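You operate a simulated robot arm through the tools that you are given. There is no shell and no other tool.

Carry out the task below with a simulated robot arm. There is one attempt and no reset: what you move stays moved.

TASK
Wind the music box and let it play to the end.
Fine: wind it to its stop, free the clasp, lift the lid; afterwards shut the lid and the clasp.

The check looks at the end state, three seconds after you hand in, the way a careful person would. Anything else that was tipped, shoved, dropped, spilled or broken makes it a failure. Lids that push on must go on centred and level and be pressed home; caps that screw on are set level and turned clockwise until they are tight.

THE ROBOT
A 7-joint arm with a two-finger parallel gripper, fixed in place. Base frame: the origin is at the foot of the arm, x ahead of it, y to its left, z up. Lengths are in cm, angles in degrees, forces in N, time in s.
With the tool pointing down near the work surface it reaches from about 40 to 90 cm from the base axis. Its first joint turns from -115.0 to 115.0 degrees. Payload 3.91 kg.
The TCP is the grasp point between the finger pads, 3 cm short of the fingertips. In the tool frame z runs along the fingers and y along their closing line. Largest opening 11 cm; finger width 2, thickness 1; the body of the gripper, 4.8 by 11.2 cm, starts 5.5 cm behind the TCP.
Orientation is told as [roll, pitch, yaw] about the base's x, y, z axes, in that order, counted from this pose: with the fingers straight down and closing along the base's y, the tool's x points along the base's -x, its y along +y and its z along -z.

THE INTERFACE
- The arm moves only by the tool drive_tool. Its argument "deltas" is a list of rows, each an object of numbers (a shift or turn left out is 0, a gripper value left out holds the last): "dx", "dy", "dz": the shift along the tool's x, y, z in units of 25 mm (1.0 is 25 mm); "rx", "ry", "rz": the turn, a rotation vector about the tool's x, y, z in units of 4 degrees (1.0 is 4 degrees). In form: [{"dx": .., "dy": .., "dz": .., "rx": .., "ry": .., "rz": ..}, ...]. A call has 1 to 20 rows; each row shifts and turns the commanded pose from where the row before left it, along the tool's axes as they then stand. "claw" is the opening, from 0 (shut) to 1 (fully open), set as the call begins (left out, the last holds). A call with a number of a shift or a turn outside -1 to 1 is refused whole. A row lasts 0.2 s, in which the tool goes at most 5 cm and 8.6 degrees; a call with a longer step from one row to the next is refused whole, and so is a gripper value outside its range. A pose out of reach is approached as far as the arm can. The call stops where the force on the tool passes 50 N (or 10 N more than at its start, if that is more) or the arm is blocked; 0.2 s more then pass. The fingers move at their own pace (about 15.3 cm/s each) and stop on an object; they squeeze with about 28 N. The grip force told is the motor's: it shows also when the fingers shut on nothing. Time passes only in rows, and 0.2 s behind the last, so rows that do not move let the fingers close. The reply holds the time, the measured pose of the TCP, the force on the tool along the base axes, the opening and the grip force, in the units named above and with some noise, with the torque about the TCP (base axes, N m) and any sound that the robot's microphone picked up.
- Cameras (640 x 400 px; columns grow to the right, rows downward): "scene" is fixed at [21.8, 50.26, 136.87]; the picture's right is [-0.49, -0.87, 0.00], its down [-0.60, 0.34, -0.73] and it looks along [0.63, -0.36, -0.69] (base axes); focal length 360 px, centre (320, 200). "wrist" rides on the gripper at [7.2, 1.7, -10.3] in the tool frame; the picture's right is [-0.23, 0.97, 0.00], its down [-0.76, -0.18, -0.62] and it looks along [-0.61, -0.14, 0.78] (tool axes); focal length 222 px, centre (320, 200). There is no depth. A picture from a camera that has moved, and an enlarged one, comes with that camera's place and axes in the base frame and with its lens.
- snapshot(camera): a new picture of that camera. No time passes.
- raise_lower(by): slides the trunk up (or, below 0, down) by that many cm; the arm rides with it, the base frame stays. It gives what a move gives, with no picture.
- close_up(camera, box): a new picture of the part [left, top, right, bottom] of that camera's present view, enlarged. No time passes.
- finish_job(): hands the job in; it is judged then, once.

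Places have to be worked out from the pictures, the camera data and where the tool is seen. Open the gripper and draw the arm clear of the work before you hand the job in, unless the task says otherwise.

The tools are called after "Call:" as name(argument=value, ...) on one line, values as JSON. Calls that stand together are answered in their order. drive_tool: Moves the arm, as the interface text tells. Its arguments: {"type":"object","properties":{"deltas":{"type":"array"},"claw":{"type":"number"}},"required":["deltas"]} The other tools are called the same way: raise_lower (by) slides the trunk up or down; snapshot (camera) takes a picture; close_up (camera, box) takes an enlarged picture of a part of a camera's view; finish_job () hands the job in.

At the start:

```text
time_s: 0.0
tool_pos: [38.43, 29.1, 111.47]
tcp_rot: [0.0, -0.1, 0.0]
force: [-1.1, 0.4, 1.0]
torque: [-0.01, 0.03, 0.0]
opening: 11.01
grip_force: 0.1
trunk travel left (down, up): [-82.5, 16.5]
```

scene: 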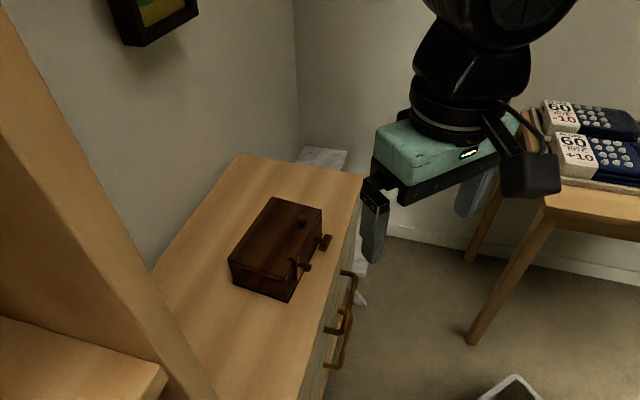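
wrist: 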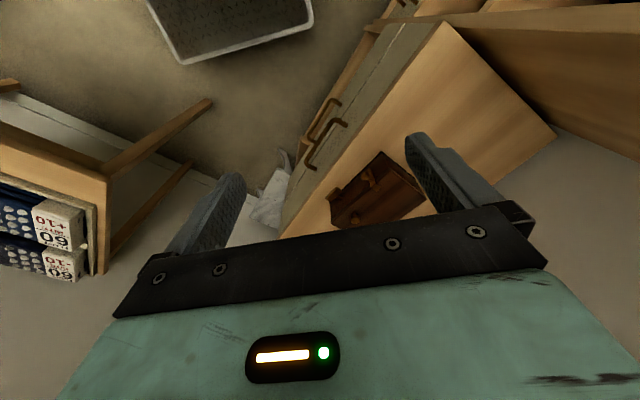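

I start with enlarged views of the music box from both cameras to understand its parts.

Call:
close_up(camera="scene", box=[210, 180, 350, 310])

Call:
close_up(camera="wrist", box=[300, 130, 460, 240])

Call:
close_up(camera="scene", box=[120, 100, 440, 400])

```text
3.08 times, centred on (280, 245) of scene
camera zoom: at [21.8, 50.26, 136.87], right [-0.49, -0.87, 0.0], down [-0.6, 0.34, -0.73], along [0.63, -0.36, -0.69], focal length 1109 px, centre (443, 62)
```

zoom: 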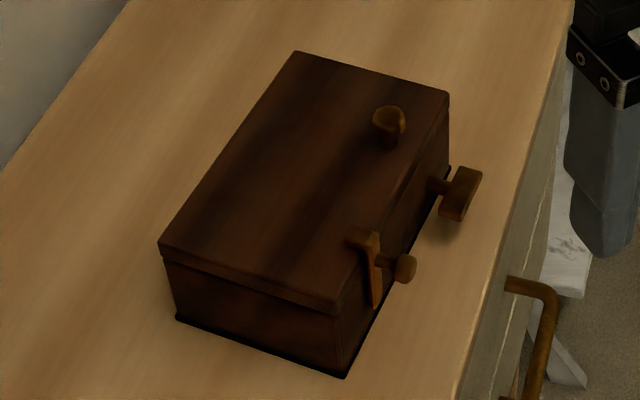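

```text
3.64 times, centred on (380, 185) of wrist
camera zoom: at [31.08, 30.79, 121.96], right [0.23, 0.97, 0.0], down [0.76, -0.18, 0.62], along [0.61, -0.14, -0.78], focal length 808 px, centre (102, 254)
```

zoom: 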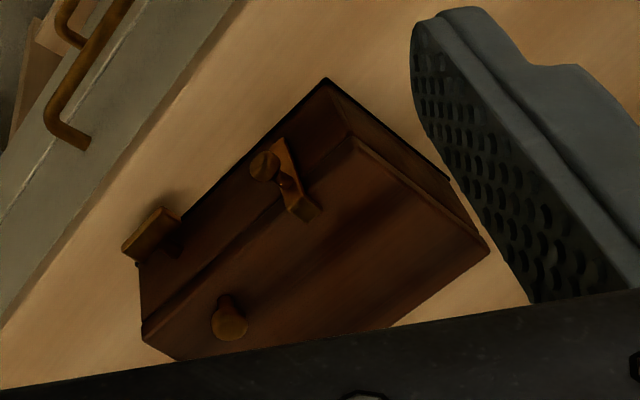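

```text
1.33 times, centred on (280, 250) of scene
camera zoom: at [21.8, 50.26, 136.87], right [-0.49, -0.87, 0.0], down [-0.6, 0.34, -0.73], along [0.63, -0.36, -0.69], focal length 480 px, centre (373, 133)
```

zoom: 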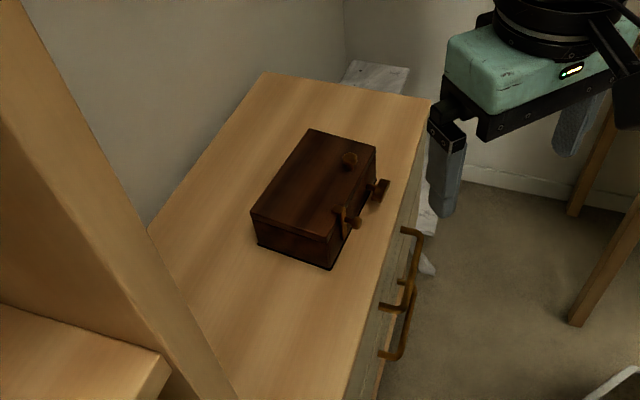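

The box's front (clasp, peg and winding key) faces toward -x/-y; triangulating gives lid corners near (53.9,38.4), (64.1,25.7), (62.6,45.1) with the top at z≈87 and table at z≈79.6. I yaw the tool about +38.7° to line up with the front and move to a viewing pose in front of the box.

Call:
drive_tool(deltas=[{"rz": -0.968}, {"rz": -0.968}, {"rz": -0.968}, {"rz": -0.968}, {"rz": -0.968}, {"rz": -0.968}, {"rz": -0.968}, {"rz": -0.968}, {"rz": -0.968}, {"rz": -0.968}, {"dx": -0.384, "dy": -0.416, "dz": 0.79}, {"dx": -0.384, "dy": -0.416, "dz": 0.79}, {"dx": -0.384, "dy": -0.416, "dz": 0.79}, {"dx": -0.384, "dy": -0.416, "dz": 0.79}, {"dx": -0.384, "dy": -0.416, "dz": 0.79}, {"dx": -0.384, "dy": -0.416, "dz": 0.79}, {"dx": -0.384, "dy": -0.416, "dz": 0.79}, {"dx": -0.384, "dy": -0.416, "dz": 0.79}, {}], claw=1)

```text
time_s: 4.0
tool_pos: [49.61, 27.38, 95.78]
tcp_rot: [0.0, 0.1, 38.7]
force: [-0.7, -0.2, 0.4]
torque: [-0.01, 0.01, 0.01]
opening: 10.98
grip_force: 0.0
trunk travel left (down, up): [-82.5, 16.5]
```

The arm reached the viewing pose as commanded. Now I look with the wrist camera and check the scene.

Call:
snapshot(camera="wrist")

Call:
snapshot(camera="scene")

Call:
close_up(camera="wrist", box=[220, 100, 420, 225])

```text
taken
camera wrist: at [42.87, 24.23, 106.13], right [-0.43, 0.9, 0.0], down [0.71, 0.34, 0.62], along [0.56, 0.27, -0.78], focal length 222 px, centre (320, 200)
```

wrist: 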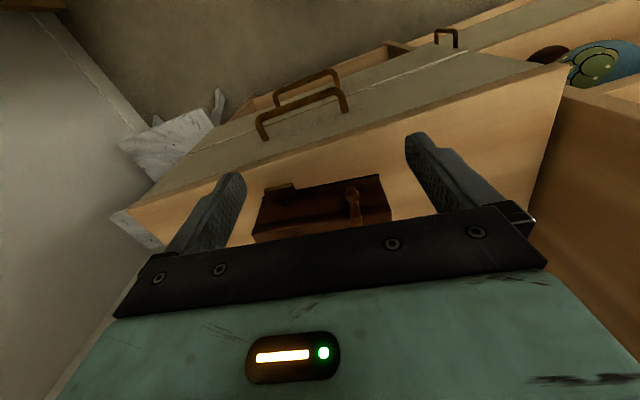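

```text
taken
```

scene: 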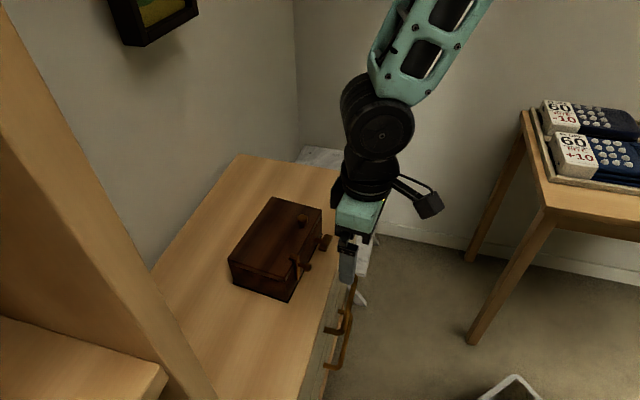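

```text
3.20 times, centred on (320, 162) of wrist
camera zoom: at [42.87, 24.23, 106.13], right [-0.43, 0.9, 0.0], down [0.71, 0.34, 0.62], along [0.56, 0.27, -0.78], focal length 711 px, centre (320, 320)
```

zoom: 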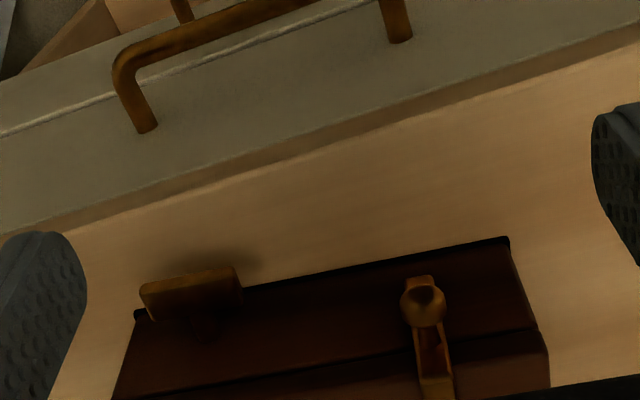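

The key is a horizontal T-bar about 4 cm long, standing about 2 cm off the front near z≈83; the clasp is a hasp hung from the lid with a little knob. I tilt the tool toward horizontal to look at the front face straight on and to test reach for turning the key.

Call:
drive_tool(deltas=[{"ry": -1}, {"ry": -1}, {"ry": -1}, {"ry": -1}, {"ry": -1}, {"ry": -1}, {"ry": -1}, {"ry": -1}, {"ry": -1}, {"ry": -1}], claw=1)

Call:
snapshot(camera="wrist")

Call:
snapshot(camera="scene")

```text
time_s: 6.2
tool_pos: [49.54, 27.34, 95.92]
tcp_rot: [0.0, -40.1, 38.7]
force: [0.7, -0.3, -0.3]
torque: [0.01, -0.02, 0.0]
opening: 11.0
grip_force: 0.1
trunk travel left (down, up): [-82.5, 16.5]
```

```text
taken
camera wrist: at [38.91, 21.09, 99.06], right [-0.47, 0.87, 0.15], down [0.25, -0.02, 0.97], along [0.84, 0.49, -0.21], focal length 222 px, centre (320, 200)
```

wrist: 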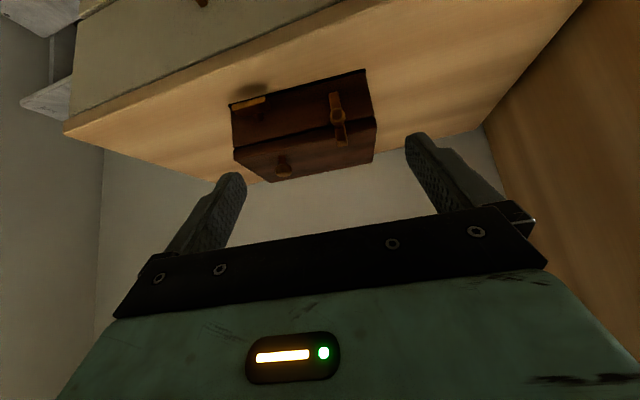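

```text
taken
```

scene: 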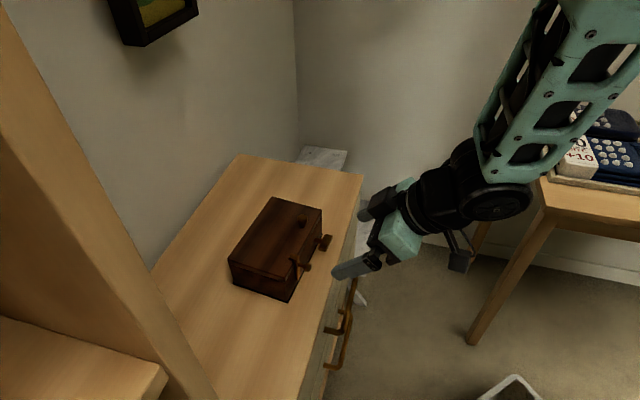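

The tool tilts fine. I zoom in on the front of the box from this lower angle.

Call:
close_up(camera="wrist", box=[215, 60, 391, 170])

Call:
close_up(camera="scene", box=[280, 205, 350, 285])

```text
3.64 times, centred on (303, 115) of wrist
camera zoom: at [38.91, 21.09, 99.06], right [-0.47, 0.87, 0.15], down [0.25, -0.02, 0.97], along [0.84, 0.49, -0.21], focal length 808 px, centre (382, 509)
```

zoom: 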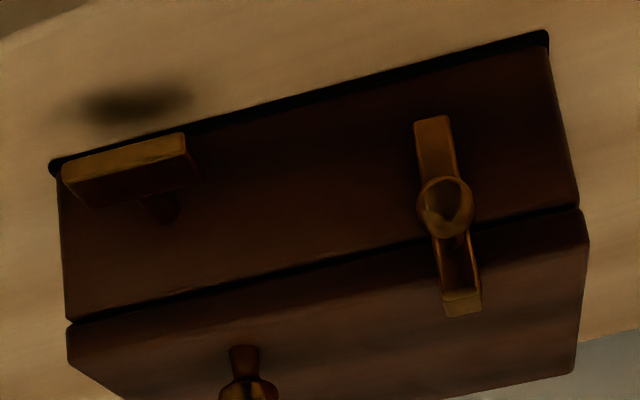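

```text
5.00 times, centred on (315, 245) of scene
camera zoom: at [21.8, 50.26, 136.87], right [-0.49, -0.87, 0.0], down [-0.6, 0.34, -0.73], along [0.63, -0.36, -0.69], focal length 1802 px, centre (345, -25)
```

zoom: 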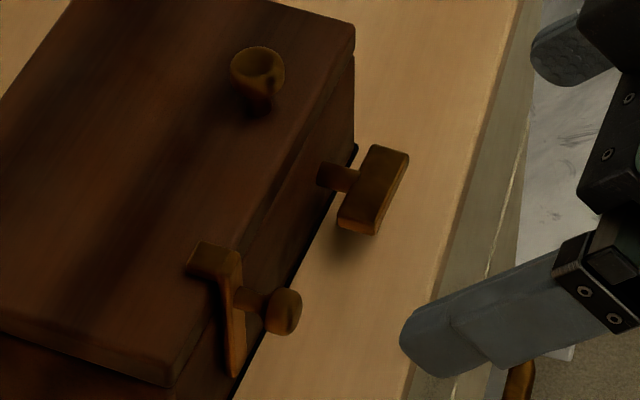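

The clasp is an L-shaped strip lying on the front with a lip over the lid edge and a round knob sticking out near the seam; the key is a T-bar. I lower and tilt a little more to view the front nearly square-on from close by.

Call:
drive_tool(deltas=[{"ry": -1}, {"ry": -1}, {"ry": -1}, {"dx": 0.63, "dy": -0.314, "dz": 0.805}, {"dx": 0.63, "dy": -0.314, "dz": 0.805}, {"dx": 0.63, "dy": -0.314, "dz": 0.805}, {"dx": 0.63, "dy": -0.314, "dz": 0.805}, {}], claw=1)

Call:
snapshot(camera="wrist")

Call:
snapshot(camera="scene")

```text
time_s: 8.0
tool_pos: [53.45, 26.45, 85.86]
tcp_rot: [0.1, -51.9, 38.7]
force: [0.4, -0.2, 0.5]
torque: [0.01, 0.03, -0.01]
opening: 11.01
grip_force: 0.1
trunk travel left (down, up): [-82.5, 16.5]
```

```text
taken
camera wrist: at [42.43, 19.92, 86.57], right [-0.5, 0.85, 0.18], down [0.09, -0.15, 0.98], along [0.86, 0.51, 0.0], focal length 222 px, centre (320, 200)
```

wrist: 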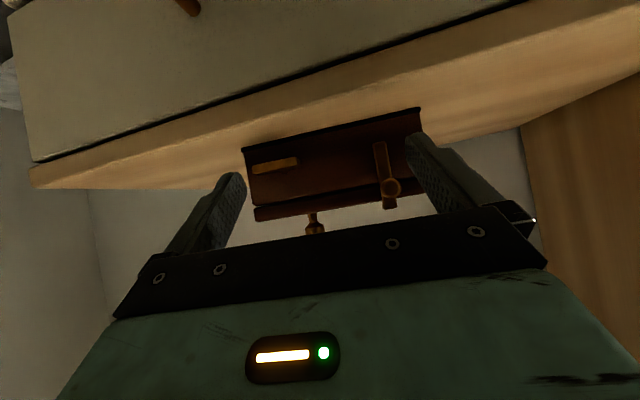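

```text
taken
```

scene: 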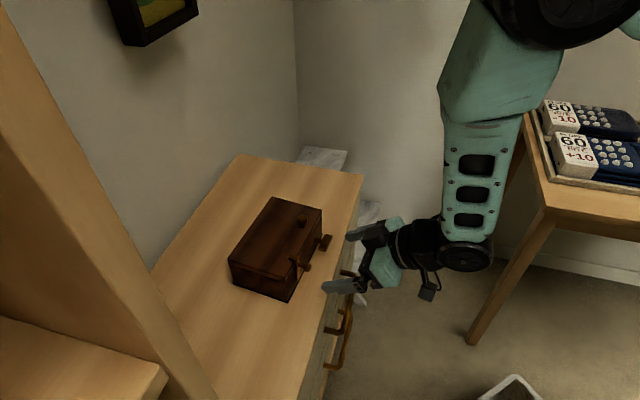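

Now a near square-on view of the front; I zoom in on it.

Call:
close_up(camera="wrist", box=[232, 95, 432, 220])

Call:
close_up(camera="wrist", box=[350, 110, 430, 220])

Call:
close_up(camera="wrist", box=[235, 130, 325, 240])

```text
3.20 times, centred on (332, 158) of wrist
camera zoom: at [42.43, 19.92, 86.57], right [-0.5, 0.85, 0.18], down [0.09, -0.15, 0.98], along [0.86, 0.51, 0.0], focal length 711 px, centre (282, 336)
```

zoom: 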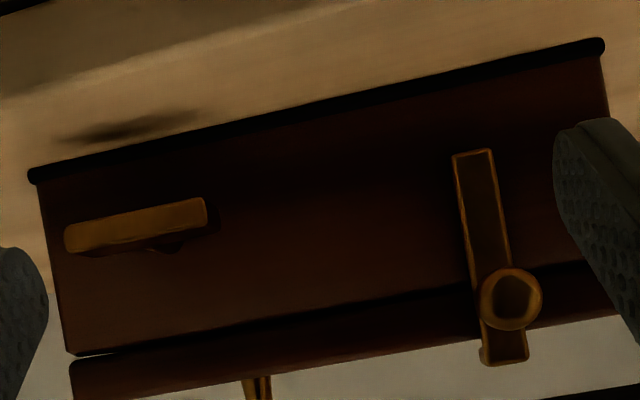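

```text
3.64 times, centred on (390, 165) of wrist
camera zoom: at [42.43, 19.92, 86.57], right [-0.5, 0.85, 0.18], down [0.09, -0.15, 0.98], along [0.86, 0.51, 0.0], focal length 808 px, centre (66, 327)
```

zoom: 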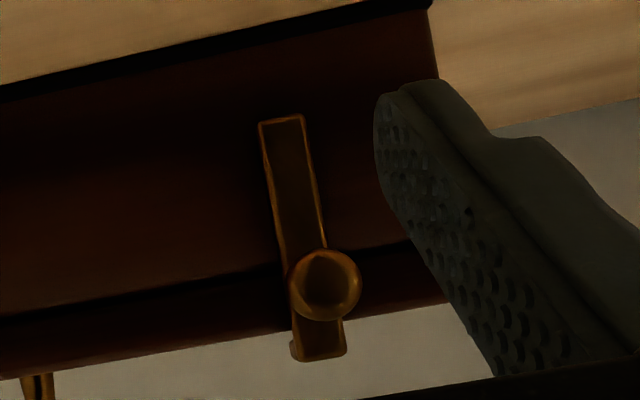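

```text
3.64 times, centred on (280, 185) of wrist
camera zoom: at [42.43, 19.92, 86.57], right [-0.5, 0.85, 0.18], down [0.09, -0.15, 0.98], along [0.86, 0.51, 0.0], focal length 808 px, centre (466, 254)
```

zoom: 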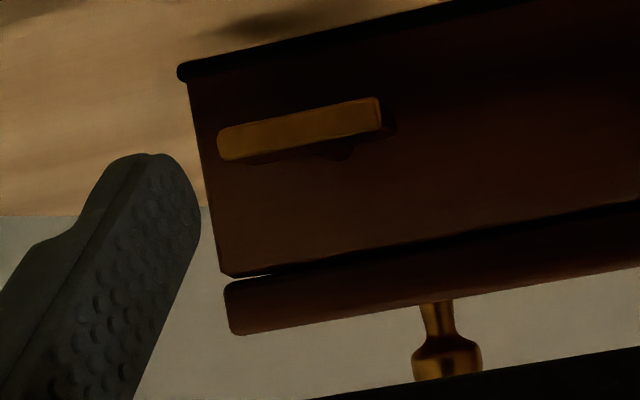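

The front is clear now: key bar is horizontal (≈3.7 × 0.75 cm, outer face centre ≈ (59.4, 26.35, 83.25)), clasp strip runs z≈82.6–88.2 with knob tip ≈ (54.1, 33.2, 86.8). I narrow the fingers, bring the tool fully horizontal and slide in front of the key.

Call:
drive_tool(deltas=[{"ry": -1}, {"ry": -1}, {"ry": -1}, {"ry": -1}, {"ry": -1}, {"ry": -1}, {"ry": -1}, {"ry": -1}, {"ry": -1}, {"ry": -0.53}, {"dx": 0.17, "dy": -0.765, "dz": -0.086}, {"dx": 0.17, "dy": -0.765, "dz": -0.086}, {}], claw=0.25)

Call:
snapshot(camera="wrist")

Call:
snapshot(camera="scene")

```text
time_s: 10.8
tool_pos: [55.46, 23.26, 85.04]
tcp_rot: [-178.6, -89.9, -142.7]
force: [-0.8, 0.1, 0.2]
torque: [0.0, 0.0, 0.01]
opening: 2.72
grip_force: 0.1
trunk travel left (down, up): [-82.5, 16.5]
```

```text
taken
camera wrist: at [46.33, 18.12, 77.74], right [-0.61, 0.76, 0.23], down [-0.38, -0.53, 0.76], along [0.7, 0.38, 0.61], focal length 222 px, centre (320, 200)
```

wrist: 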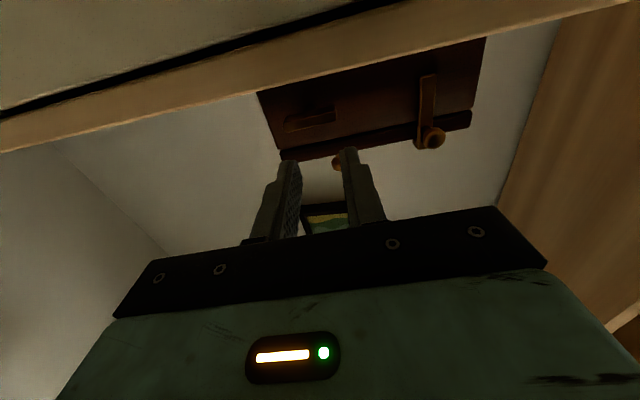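

```text
taken
```

scene: 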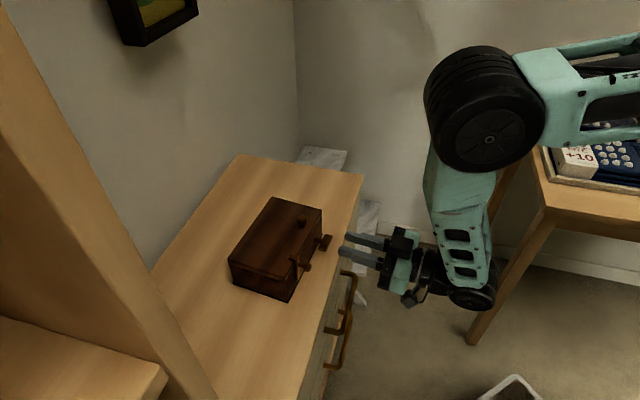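

The horizontal pose is reachable with the fingertips in line with the key. I now roll the tool -90° about its axis so the fingers close vertically on the bar.

Call:
drive_tool(deltas=[{"rz": -1}, {"rz": -1}, {"rz": -1}, {"rz": -1}, {"rz": -1}, {"rz": -1}, {"rz": -1}, {"rz": -1}, {"rz": -1}, {"rz": -1}, {"rz": -1}, {"rz": -1}, {"rz": -1}, {"rz": -1}, {"rz": -1}, {"rz": -1}, {"rz": -1}, {"rz": -1}, {"rz": -1}, {"rz": -1}], claw=0.25)

Call:
drive_tool(deltas=[{"rz": -1}, {"rz": -1}, {"rz": -0.5}, {}], claw=0.25)

Call:
snapshot(camera="wrist")

Call:
snapshot(camera="scene")

```text
time_s: 15.0
tool_pos: [55.5, 23.18, 84.99]
tcp_rot: [-90.0, -9.9, 128.7]
force: [-0.7, -0.4, 0.6]
torque: [0.02, -0.01, 0.01]
opening: 2.74
grip_force: 0.1
trunk travel left (down, up): [-82.5, 16.5]
```

```text
time_s: 16.0
tool_pos: [55.46, 23.19, 85.01]
tcp_rot: [-90.1, 0.0, 128.8]
force: [0.3, -0.1, 0.7]
torque: [0.0, -0.01, -0.01]
opening: 2.77
grip_force: 0.1
trunk travel left (down, up): [-82.5, 16.5]
```

```text
taken
camera wrist: at [51.88, 11.1, 83.34], right [-0.14, 0.18, -0.97], down [-0.96, 0.21, 0.18], along [0.23, 0.96, 0.14], focal length 222 px, centre (320, 200)
```

wrist: 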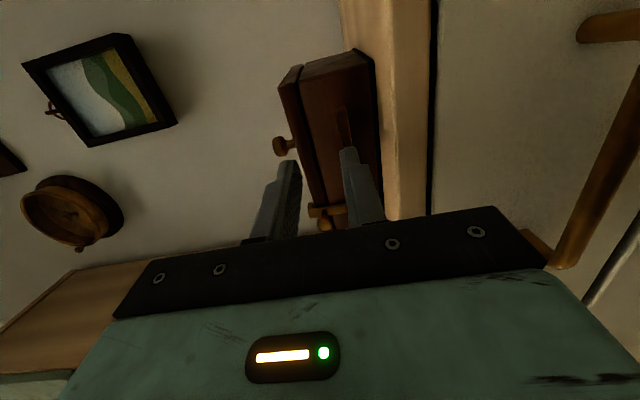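

```text
taken
```

scene: 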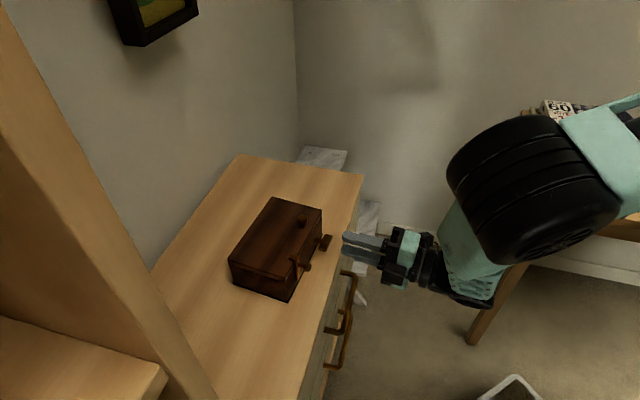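

The roll worked; the camera now looks along the front from the far side. I lower the TCP 1.75 cm to the key height (tool y now points down) and check alignment with close-ups.

Call:
drive_tool(deltas=[{"dy": 0.35}, {"dy": 0.35}, {}], claw=0.25)

Call:
close_up(camera="wrist", box=[240, 40, 400, 240])

Call:
close_up(camera="scene", box=[280, 205, 400, 305])

```text
time_s: 16.8
tool_pos: [55.44, 23.17, 83.16]
tcp_rot: [-90.2, 0.0, 128.7]
force: [0.0, -0.2, -0.2]
torque: [0.01, 0.0, -0.02]
opening: 2.75
grip_force: 0.0
trunk travel left (down, up): [-82.5, 16.5]
```

```text
2.00 times, centred on (320, 140) of wrist
camera zoom: at [51.91, 11.14, 81.55], right [-0.14, 0.18, -0.97], down [-0.96, 0.21, 0.18], along [0.23, 0.96, 0.14], focal length 444 px, centre (320, 320)
```

zoom: 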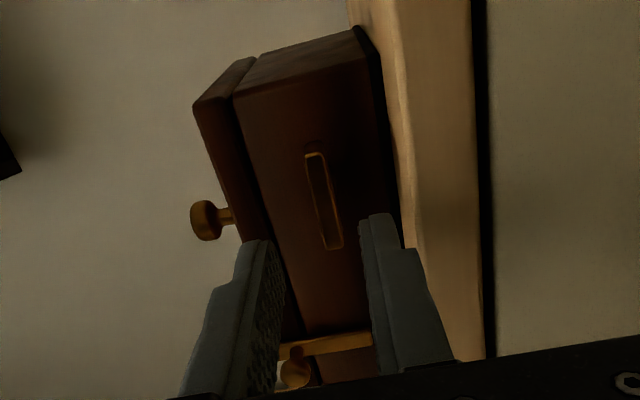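

```text
4.00 times, centred on (340, 255) of scene
camera zoom: at [21.8, 50.26, 136.87], right [-0.49, -0.87, 0.0], down [-0.6, 0.34, -0.73], along [0.63, -0.36, -0.69], focal length 1442 px, centre (240, -20)
```

zoom: 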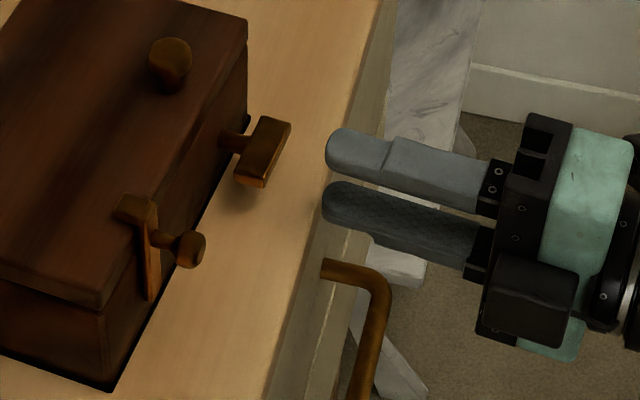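

The key bar's outer face is ≈5.8 cm ahead of the TCP, about 0.2 cm low and 0.25 cm to the tool's +x. I trim those offsets, narrow the fingers to 2.2 cm and advance 3.5 cm, then look again.

Call:
drive_tool(deltas=[{"dx": 0.1, "dy": 0.08}, {"dz": 0.35}, {"dz": 0.35}, {"dz": 0.35}, {"dz": 0.35}, {}], claw=0.2)

Call:
close_up(camera="wrist", box=[240, 90, 400, 240])

Call:
close_up(camera="scene", box=[290, 205, 390, 285])

```text
time_s: 18.2
tool_pos: [58.5, 25.23, 83.17]
tcp_rot: [-90.1, 0.0, 128.7]
force: [0.4, -0.1, -0.1]
torque: [-0.03, -0.02, 0.03]
opening: 2.21
grip_force: 0.0
trunk travel left (down, up): [-82.5, 16.5]
```

```text
2.67 times, centred on (320, 165) of wrist
camera zoom: at [54.89, 13.14, 81.37], right [-0.14, 0.18, -0.97], down [-0.96, 0.2, 0.18], along [0.23, 0.96, 0.14], focal length 592 px, centre (320, 293)
```

zoom: 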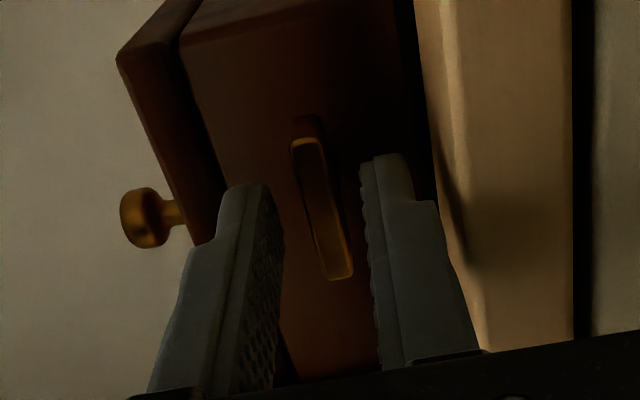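

```text
5.00 times, centred on (340, 245) of scene
camera zoom: at [21.8, 50.26, 136.87], right [-0.49, -0.87, 0.0], down [-0.6, 0.34, -0.73], along [0.63, -0.36, -0.69], focal length 1802 px, centre (220, -25)
```

zoom: 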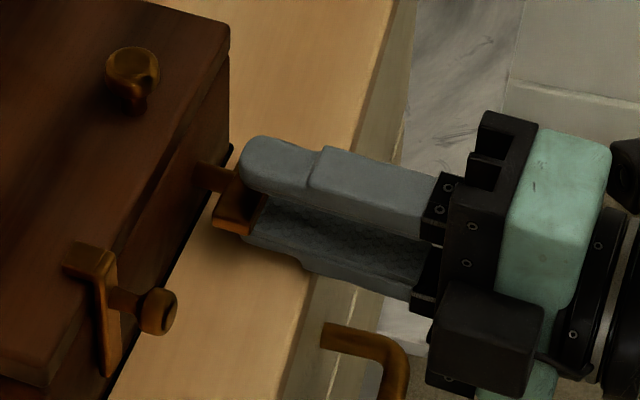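

The fingers straddle the bar, one above and one below. I advance another 1.1 cm and close on the bar.

Call:
drive_tool(deltas=[{"dz": 0.22}, {"dz": 0.22}, {}], claw=0.2)

Call:
drive_tool(deltas=[{}, {}, {}], claw=0)

Call:
close_up(camera="wrist", box=[240, 90, 400, 240])

Call:
close_up(camera="scene", box=[290, 205, 390, 285])

```text
time_s: 19.0
tool_pos: [59.33, 25.97, 83.05]
tcp_rot: [-90.2, -0.1, 128.6]
force: [-0.5, 1.1, 0.6]
torque: [-0.04, 0.0, 0.03]
opening: 2.2
grip_force: 0.0
trunk travel left (down, up): [-82.5, 16.5]
```

```text
time_s: 19.8
tool_pos: [59.23, 26.04, 83.1]
tcp_rot: [-90.1, 0.0, 128.6]
force: [0.7, 1.6, 0.7]
torque: [-0.12, 0.15, -0.03]
opening: 0.94
grip_force: 28.0
trunk travel left (down, up): [-82.5, 16.5]
```

```text
2.67 times, centred on (320, 165) of wrist
camera zoom: at [55.66, 13.84, 81.31], right [-0.14, 0.18, -0.97], down [-0.96, 0.2, 0.18], along [0.23, 0.96, 0.14], focal length 592 px, centre (320, 293)
```

zoom: 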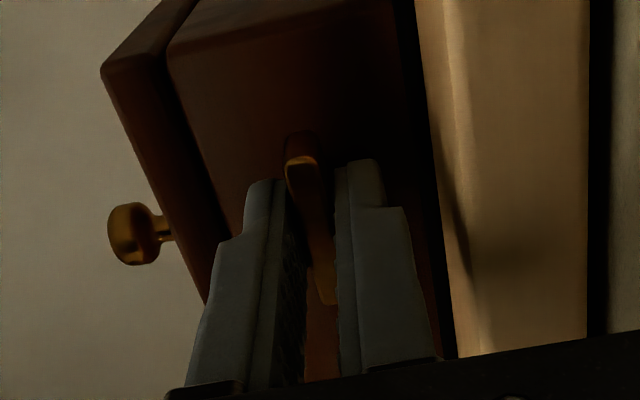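

```text
5.00 times, centred on (340, 245) of scene
camera zoom: at [21.8, 50.26, 136.87], right [-0.49, -0.87, 0.0], down [-0.6, 0.34, -0.73], along [0.63, -0.36, -0.69], focal length 1802 px, centre (220, -25)
```

zoom: 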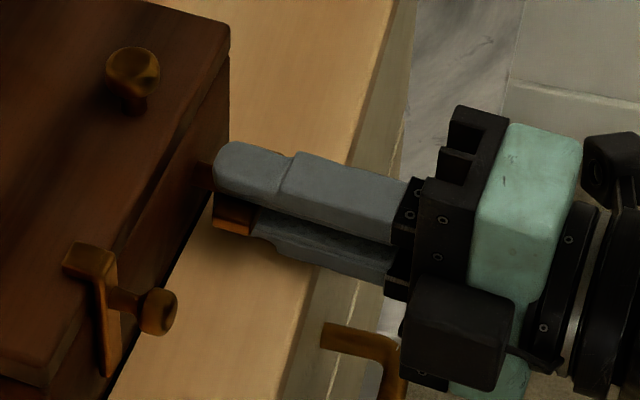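

The bar is gripped (opening 0.94 cm, 28 N) with small forces. I turn clockwise (+rz) by a small amount first and watch the forces and sound.

Call:
drive_tool(deltas=[{"rz": 0.7}, {"rz": 0.7}, {"rz": 0.7}, {"rz": 0.7}, {"rz": 0.7}, {}])

```text
time_s: 21.2
tool_pos: [59.29, 25.87, 83.0]
tcp_rot: [-90.1, -14.0, 128.6]
force: [2.0, -3.3, -0.9]
torque: [-0.14, 0.21, -0.28]
opening: 0.94
grip_force: 28.1
trunk travel left (down, up): [-82.5, 16.5]
```

14° turned with low forces so far. I check the picture to see that the key follows.

Call:
close_up(camera="wrist", box=[240, 90, 400, 240])

Call:
close_up(camera="scene", box=[290, 205, 390, 285])

```text
2.67 times, centred on (320, 165) of wrist
camera zoom: at [55.26, 14.34, 79.61], right [-0.28, 0.36, -0.89], down [-0.92, 0.15, 0.36], along [0.26, 0.92, 0.29], focal length 592 px, centre (320, 293)
```

zoom: 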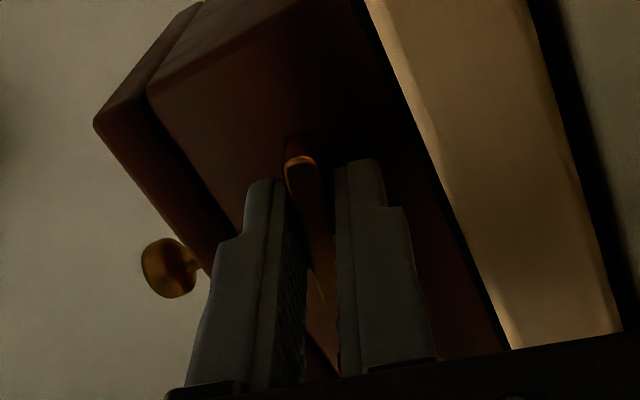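

```text
5.00 times, centred on (340, 245) of scene
camera zoom: at [21.8, 50.26, 136.87], right [-0.49, -0.87, 0.0], down [-0.6, 0.34, -0.73], along [0.63, -0.36, -0.69], focal length 1802 px, centre (220, -25)
```

zoom: 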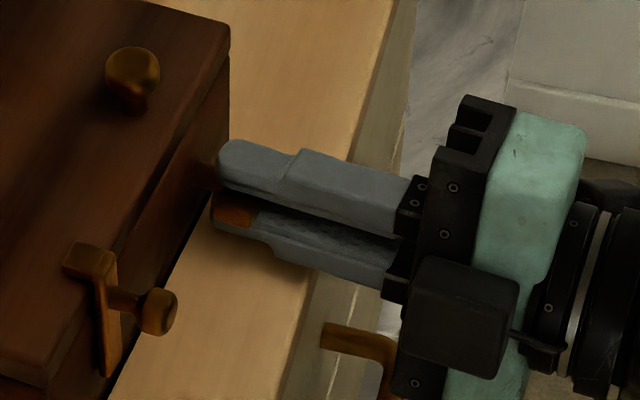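

The key turns with the fingers and the box has not moved. I continue clockwise.

Call:
drive_tool(deltas=[{"rz": 0.8}, {"rz": 0.8}, {"rz": 0.8}, {"rz": 0.8}, {"rz": 0.8}, {"rz": 0.8}, {"rz": 0.8}, {"rz": 0.8}, {}])

```text
time_s: 23.2
tool_pos: [59.18, 25.87, 83.08]
tcp_rot: [-90.2, -39.5, 128.7]
force: [6.4, 0.1, 0.1]
torque: [-0.07, 0.1, 0.04]
opening: 0.94
grip_force: 28.0
trunk travel left (down, up): [-82.5, 16.5]
```

Turning smoothly with low force; continuing.

Call:
drive_tool(deltas=[{"rz": 0.8}, {"rz": 0.8}, {"rz": 0.8}, {"rz": 0.8}, {"rz": 0.8}, {"rz": 0.8}, {"rz": 0.8}, {"rz": 0.8}, {"rz": 0.8}, {"rz": 0.8}, {"rz": 0.8}, {"rz": 0.8}, {}])

Call:
close_up(camera="scene", box=[290, 205, 390, 285])

```text
time_s: 26.0
tool_pos: [59.3, 25.85, 83.01]
tcp_rot: [-90.8, -77.9, 129.4]
force: [6.1, 1.7, 1.4]
torque: [-0.25, 0.33, -0.06]
opening: 0.94
grip_force: 28.6
trunk travel left (down, up): [-82.5, 16.5]
```

```text
5.00 times, centred on (340, 245) of scene
camera zoom: at [21.8, 50.26, 136.87], right [-0.49, -0.87, 0.0], down [-0.6, 0.34, -0.73], along [0.63, -0.36, -0.69], focal length 1802 px, centre (220, -25)
```

zoom: 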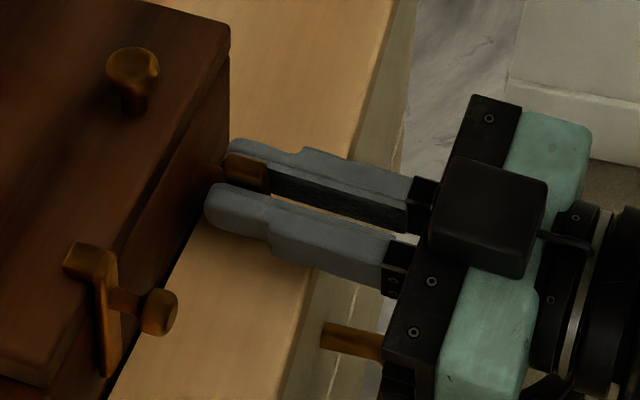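

Key at ~78° turned, still easy. I continue clockwise toward 180°.

Call:
drive_tool(deltas=[{"rz": 0.8}, {"rz": 0.8}, {"rz": 0.8}, {"rz": 0.8}, {"rz": 0.8}, {"rz": 0.8}, {"rz": 0.8}, {"rz": 0.8}, {"rz": 0.8}, {"rz": 0.8}, {"rz": 0.8}, {"rz": 0.8}, {}])

Call:
close_up(camera="scene", box=[270, 185, 430, 315])

```text
time_s: 28.8
tool_pos: [59.19, 25.96, 83.04]
tcp_rot: [90.3, -63.7, -51.6]
force: [7.7, -6.4, 0.3]
torque: [0.46, -0.52, -0.48]
opening: 0.95
grip_force: 27.3
trunk travel left (down, up): [-82.5, 16.5]
```

```text
3.08 times, centred on (350, 250) of scene
camera zoom: at [21.8, 50.26, 136.87], right [-0.49, -0.87, 0.0], down [-0.6, 0.34, -0.73], along [0.63, -0.36, -0.69], focal length 1109 px, centre (228, 46)
```

zoom: 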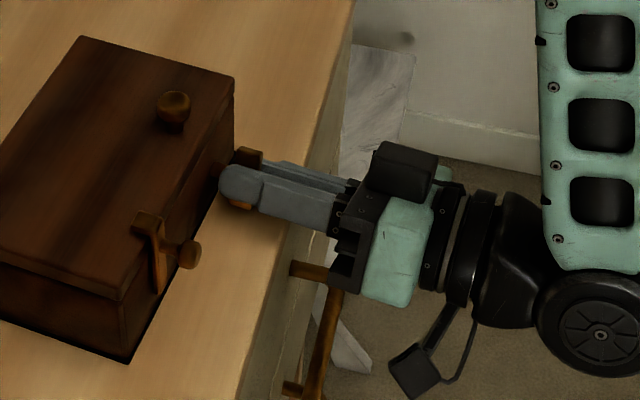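

At ~116° there is a ~10 N sideways load pushing the tool to the box's right, consistent with the key axis being ~2 mm right of the TCP. I shift the tool 2 mm that way to relieve it.

Call:
drive_tool(deltas=[{"dx": -0.035, "dy": -0.072}, {}])

```text
time_s: 29.4
tool_pos: [59.13, 25.85, 83.15]
tcp_rot: [90.1, -63.5, -51.3]
force: [1.1, 4.3, 0.5]
torque: [0.24, -0.3, -0.01]
opening: 0.94
grip_force: 28.3
trunk travel left (down, up): [-82.5, 16.5]
```

The load dropped to ~3 N. Continuing clockwise to complete the half turn.

Call:
drive_tool(deltas=[{"rz": 0.8}, {"rz": 0.8}, {"rz": 0.8}, {"rz": 0.8}, {"rz": 0.8}, {"rz": 0.8}, {"rz": 0.8}, {"rz": 0.8}, {"rz": 0.8}, {"rz": 0.8}, {}])

Call:
drive_tool(deltas=[{"rz": 0.8}, {"rz": 0.8}, {"rz": 0.8}, {"rz": 0.8}, {"rz": 0.8}, {"rz": 0.8}, {}])

Call:
close_up(camera="scene", box=[270, 185, 430, 315])

```text
time_s: 31.8
tool_pos: [59.4, 25.83, 83.02]
tcp_rot: [90.0, -31.7, -51.4]
force: [-6.8, 0.8, -0.2]
torque: [-0.25, 0.35, 0.7]
opening: 0.93
grip_force: 27.9
trunk travel left (down, up): [-82.5, 16.5]
```

```text
time_s: 33.4
tool_pos: [59.46, 25.66, 83.08]
tcp_rot: [90.1, -12.5, -51.4]
force: [1.4, -1.9, 0.4]
torque: [-0.11, 0.11, -0.29]
opening: 0.96
grip_force: 27.7
trunk travel left (down, up): [-82.5, 16.5]
```

```text
3.08 times, centred on (350, 250) of scene
camera zoom: at [21.8, 50.26, 136.87], right [-0.49, -0.87, 0.0], down [-0.6, 0.34, -0.73], along [0.63, -0.36, -0.69], focal length 1109 px, centre (228, 46)
```

zoom: 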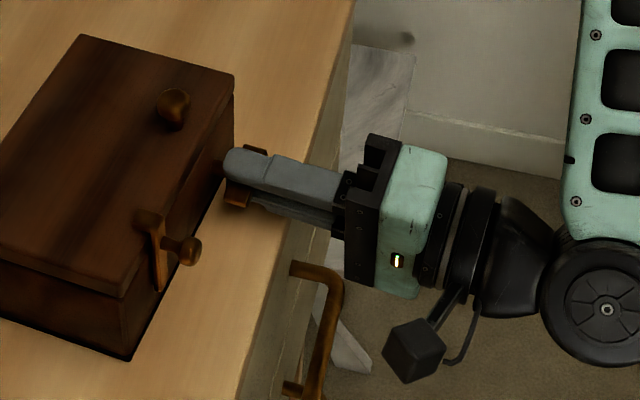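

About 167° turned; no stop yet and joint 7 still moving freely. I keep turning clockwise.

Call:
drive_tool(deltas=[{"rz": 0.8}, {"rz": 0.8}, {"rz": 0.8}, {"rz": 0.8}, {"rz": 0.8}, {"rz": 0.8}, {"rz": 0.8}, {"rz": 0.8}, {"rz": 0.8}, {"rz": 0.8}, {}])

```text
time_s: 35.8
tool_pos: [59.46, 25.7, 83.07]
tcp_rot: [90.0, 19.8, -51.3]
force: [-1.3, -2.3, 0.3]
torque: [-0.66, -0.37, 0.1]
opening: 1.45
grip_force: 27.9
trunk travel left (down, up): [-82.5, 16.5]
```

The opening widened to 1.45 cm and there is now ~0.75 N·m axial torque: the key seems to have met its stop near 180–185°. I look at it.

Call:
close_up(camera="scene", box=[290, 205, 390, 285])

Call:
close_up(camera="wrist", box=[240, 90, 400, 240])

```text
5.00 times, centred on (340, 245) of scene
camera zoom: at [21.8, 50.26, 136.87], right [-0.49, -0.87, 0.0], down [-0.6, 0.34, -0.73], along [0.63, -0.36, -0.69], focal length 1802 px, centre (220, -25)
```

zoom: 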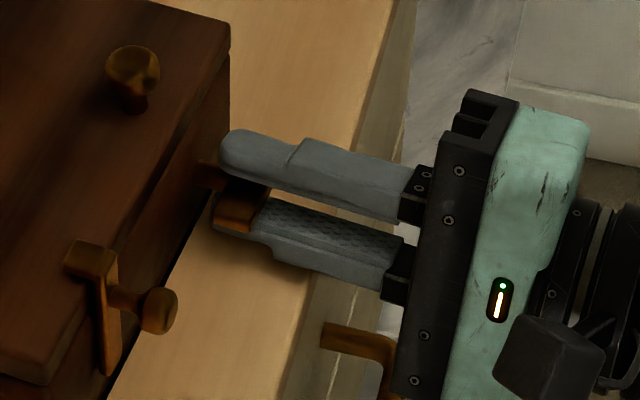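

```text
2.67 times, centred on (320, 165) of wrist
camera zoom: at [47.38, 24.2, 87.02], right [0.34, -0.42, 0.84], down [-0.07, -0.9, -0.42], along [0.94, 0.08, -0.34], focal length 592 px, centre (320, 293)
```

zoom: 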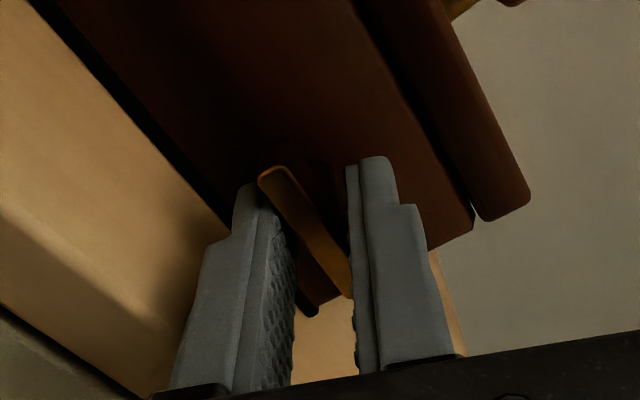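

The bar is parallel to the lid seam again, so it stopped at about 180° of turn. I back the fingers off ~14° so they lie flat on the bar, then press clockwise once more to confirm it is a hard stop.

Call:
drive_tool(deltas=[{"rz": -0.7}, {"rz": -0.7}, {"rz": -0.7}, {"rz": -0.7}, {"rz": -0.7}, {}])

Call:
drive_tool(deltas=[{"rz": 0.7}, {"rz": 0.7}, {}])

```text
time_s: 37.2
tool_pos: [59.35, 25.79, 83.06]
tcp_rot: [90.1, 5.7, -51.4]
force: [-0.5, 2.0, -0.8]
torque: [-0.3, 0.14, 0.35]
opening: 0.96
grip_force: 28.1
trunk travel left (down, up): [-82.5, 16.5]
```

```text
time_s: 38.0
tool_pos: [59.4, 25.71, 83.05]
tcp_rot: [90.0, 11.2, -51.3]
force: [0.1, 4.0, -0.3]
torque: [-0.63, -0.23, 0.32]
opening: 1.13
grip_force: 28.1
trunk travel left (down, up): [-82.5, 16.5]
```

Torque rises steeply to ~0.6 N·m over 5° while the key stays put at ~185°: a hard stop. I relax the twist, open, and back straight out, then check the key stays.

Call:
drive_tool(deltas=[{"rz": -0.7}, {"rz": -0.6}, {}])

Call:
drive_tool(deltas=[{}, {}], claw=0.2)

Call:
drive_tool(deltas=[{"dz": -0.4}, {"dz": -0.4}, {"dz": -0.4}, {"dz": -0.4}, {"dz": -0.4}, {"dz": -0.4}, {}])

Call:
close_up(camera="scene", box=[290, 205, 390, 285])

Call:
snapshot(camera="wrist")

```text
time_s: 38.8
tool_pos: [59.38, 25.88, 83.14]
tcp_rot: [90.1, 6.0, -51.3]
force: [-0.9, 4.0, 0.6]
torque: [-0.49, 0.18, 0.16]
opening: 0.98
grip_force: 27.7
trunk travel left (down, up): [-82.5, 16.5]
```

```text
time_s: 39.4
tool_pos: [59.36, 25.72, 83.04]
tcp_rot: [90.2, 6.0, -51.3]
force: [-0.5, 0.4, -1.0]
torque: [-0.03, 0.0, -0.04]
opening: 2.21
grip_force: 0.1
trunk travel left (down, up): [-82.5, 16.5]
```

```text
time_s: 41.0
tool_pos: [54.72, 21.96, 83.06]
tcp_rot: [90.1, 6.0, -51.4]
force: [0.3, -0.2, -0.3]
torque: [0.0, 0.02, 0.0]
opening: 2.2
grip_force: 0.0
trunk travel left (down, up): [-82.5, 16.5]
```

```text
5.00 times, centred on (340, 245) of scene
camera zoom: at [21.8, 50.26, 136.87], right [-0.49, -0.87, 0.0], down [-0.6, 0.34, -0.73], along [0.63, -0.36, -0.69], focal length 1802 px, centre (220, -25)
```

zoom: 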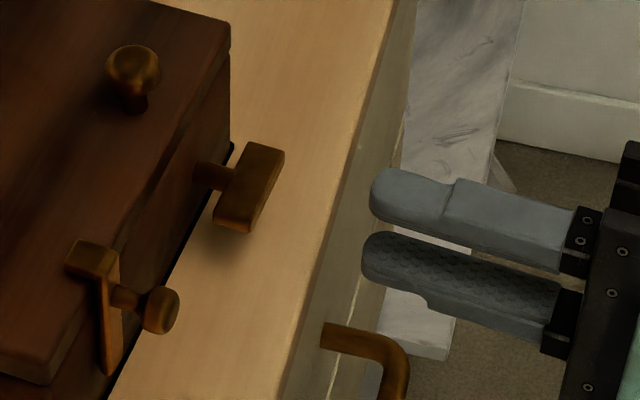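

```text
taken
camera wrist: at [42.13, 20.95, 85.47], right [0.2, -0.26, 0.94], down [-0.02, -0.97, -0.26], along [0.98, 0.03, -0.2], focal length 222 px, centre (320, 200)
```

wrist: 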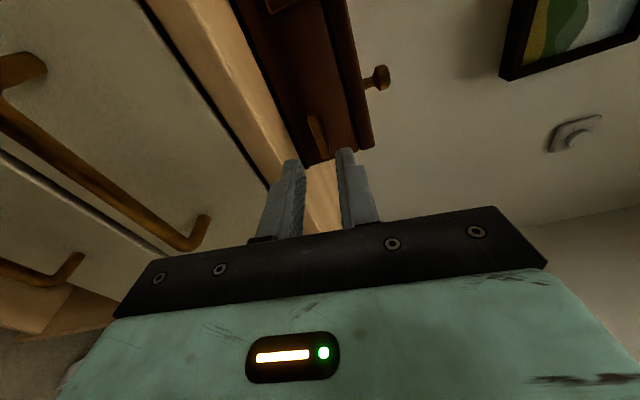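

The key stays at its stop and the box has not moved. Now I study the clasp up close.

Call:
close_up(camera="scene", box=[285, 235, 330, 280])

Call:
close_up(camera="wrist", box=[225, 0, 395, 120])

```text
8.89 times, centred on (308, 258) of scene
camera zoom: at [21.8, 50.26, 136.87], right [-0.49, -0.87, 0.0], down [-0.6, 0.34, -0.73], along [0.63, -0.36, -0.69], focal length 3203 px, centre (431, -311)
```

zoom: 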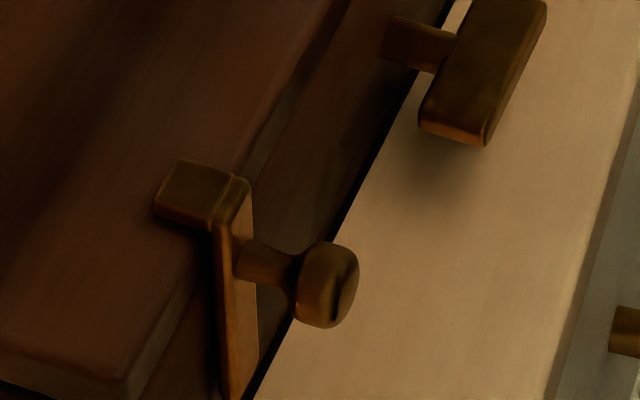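

```text
3.33 times, centred on (310, 60) of wrist
camera zoom: at [42.13, 20.95, 85.47], right [0.2, -0.26, 0.94], down [-0.02, -0.97, -0.26], along [0.98, 0.03, -0.2], focal length 740 px, centre (353, 667)
```

zoom: 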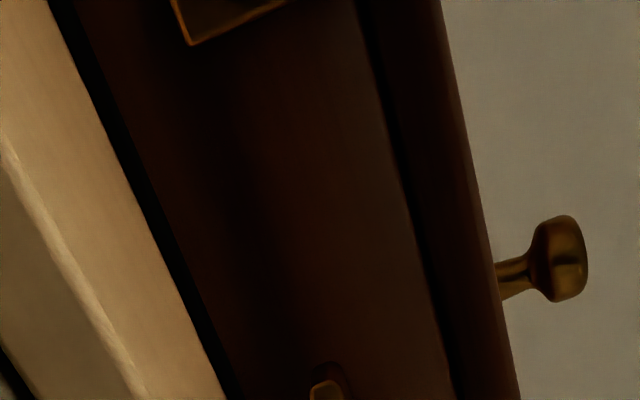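

The clasp looks like a strip hinged at its lower end with a lip over the lid, so the knob should be pulled outward. I roll the tool back so the fingers close along the front edge, then tilt it up again.

Call:
drive_tool(deltas=[{"rz": -1}, {"rz": -1}, {"rz": -1}, {"rz": -1}, {"rz": -1}, {"rz": -1}, {"rz": -1}, {"rz": -1}, {"rz": -1}, {"rz": -1}, {"rz": -1}, {"rz": -1}, {"rz": -1}, {"rz": -1}, {"rz": -1}, {"rz": -1}, {"rz": -1}, {"rz": -1}, {"rz": -1}, {"rz": -1}])

Call:
drive_tool(deltas=[{"rz": -1}, {"rz": -1}, {"rz": -1}, {"rz": -1}, {"ry": 1}, {"ry": 1}, {"ry": 1}, {"ry": 1}, {"ry": 1}, {"ry": 1}, {"ry": 1}, {"ry": 1}, {"ry": 1}, {"ry": 0.5}, {}], claw=0.35)

```text
time_s: 45.2
tool_pos: [54.81, 21.88, 82.97]
tcp_rot: [90.5, -74.0, -51.8]
force: [0.6, 0.1, -0.1]
torque: [0.03, 0.01, 0.03]
opening: 2.22
grip_force: 0.0
trunk travel left (down, up): [-82.5, 16.5]
```

```text
time_s: 48.4
tool_pos: [54.64, 21.91, 83.07]
tcp_rot: [0.0, -52.1, 38.7]
force: [-0.7, -0.1, 0.4]
torque: [0.01, -0.01, 0.0]
opening: 3.87
grip_force: 0.0
trunk travel left (down, up): [-82.5, 16.5]
```

The tool is back at the 52° tilt. I move to the pre-approach point ~5 cm short of the clasp knob and look.

Call:
drive_tool(deltas=[{"dx": -0.587, "dy": 0.743, "dz": -0.267}, {"dx": -0.587, "dy": 0.743, "dz": -0.267}, {"dx": -0.587, "dy": 0.743, "dz": -0.267}, {"dx": -0.587, "dy": 0.743, "dz": -0.267}, {"dx": -0.587, "dy": 0.743, "dz": -0.267}, {}])

Call:
close_up(camera="wrist", box=[220, 60, 420, 220])

Call:
close_up(camera="scene", box=[270, 215, 370, 295])

```text
time_s: 49.8
tool_pos: [50.39, 30.48, 90.91]
tcp_rot: [0.0, -52.1, 38.7]
force: [0.1, 0.8, 0.3]
torque: [-0.02, -0.01, -0.04]
opening: 3.84
grip_force: 0.0
trunk travel left (down, up): [-82.5, 16.5]
```

```text
2.50 times, centred on (320, 140) of wrist
camera zoom: at [39.39, 23.98, 91.53], right [-0.5, 0.85, 0.18], down [0.09, -0.15, 0.98], along [0.86, 0.51, 0.0], focal length 555 px, centre (320, 350)
```

zoom: 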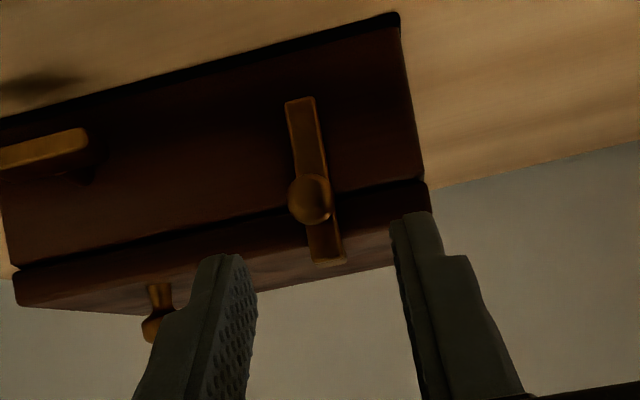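

```text
5.00 times, centred on (320, 255) of scene
camera zoom: at [21.8, 50.26, 136.87], right [-0.49, -0.87, 0.0], down [-0.6, 0.34, -0.73], along [0.63, -0.36, -0.69], focal length 1802 px, centre (320, -75)
```

zoom: 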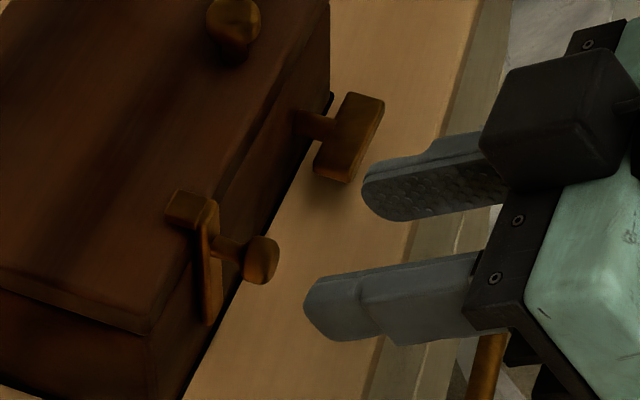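

Triangulated knob tip is (54.3, 33.45, 86.75), i.e. about 6.5 cm ahead on the tool axis and nearly centred. I advance so the knob head sits ~1.8 cm beyond the TCP.

Call:
drive_tool(deltas=[{"dy": -0.014, "dz": 0.48}, {"dy": -0.014, "dz": 0.48}, {"dy": -0.014, "dz": 0.48}, {"dy": -0.014, "dz": 0.48}, {}])

Call:
close_up(camera="wrist", box=[220, 80, 420, 220])

Call:
close_up(camera="scene", box=[270, 215, 370, 295])

```text
time_s: 51.0
tool_pos: [53.43, 32.8, 87.89]
tcp_rot: [0.0, -52.2, 38.6]
force: [-0.1, 0.7, -0.2]
torque: [-0.03, -0.02, -0.01]
opening: 3.84
grip_force: 0.1
trunk travel left (down, up): [-82.5, 16.5]
```

```text
2.86 times, centred on (320, 150) of wrist
camera zoom: at [42.43, 26.28, 88.54], right [-0.5, 0.85, 0.18], down [0.09, -0.15, 0.98], along [0.86, 0.51, 0.0], focal length 635 px, centre (320, 343)
```

zoom: 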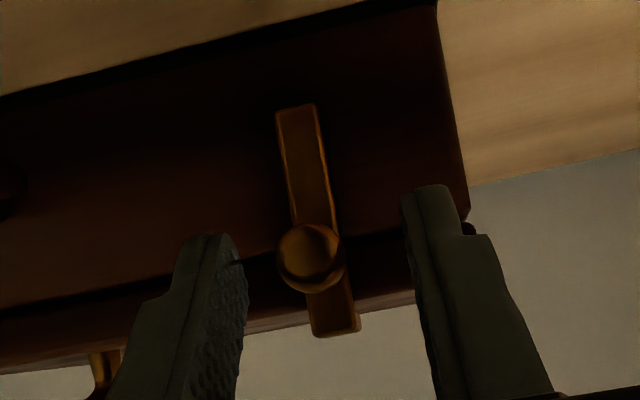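

```text
5.00 times, centred on (320, 255) of scene
camera zoom: at [21.8, 50.26, 136.87], right [-0.49, -0.87, 0.0], down [-0.6, 0.34, -0.73], along [0.63, -0.36, -0.69], focal length 1802 px, centre (320, -75)
```

zoom: 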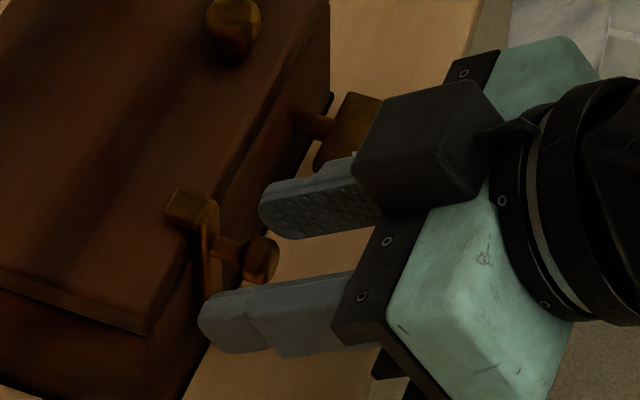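

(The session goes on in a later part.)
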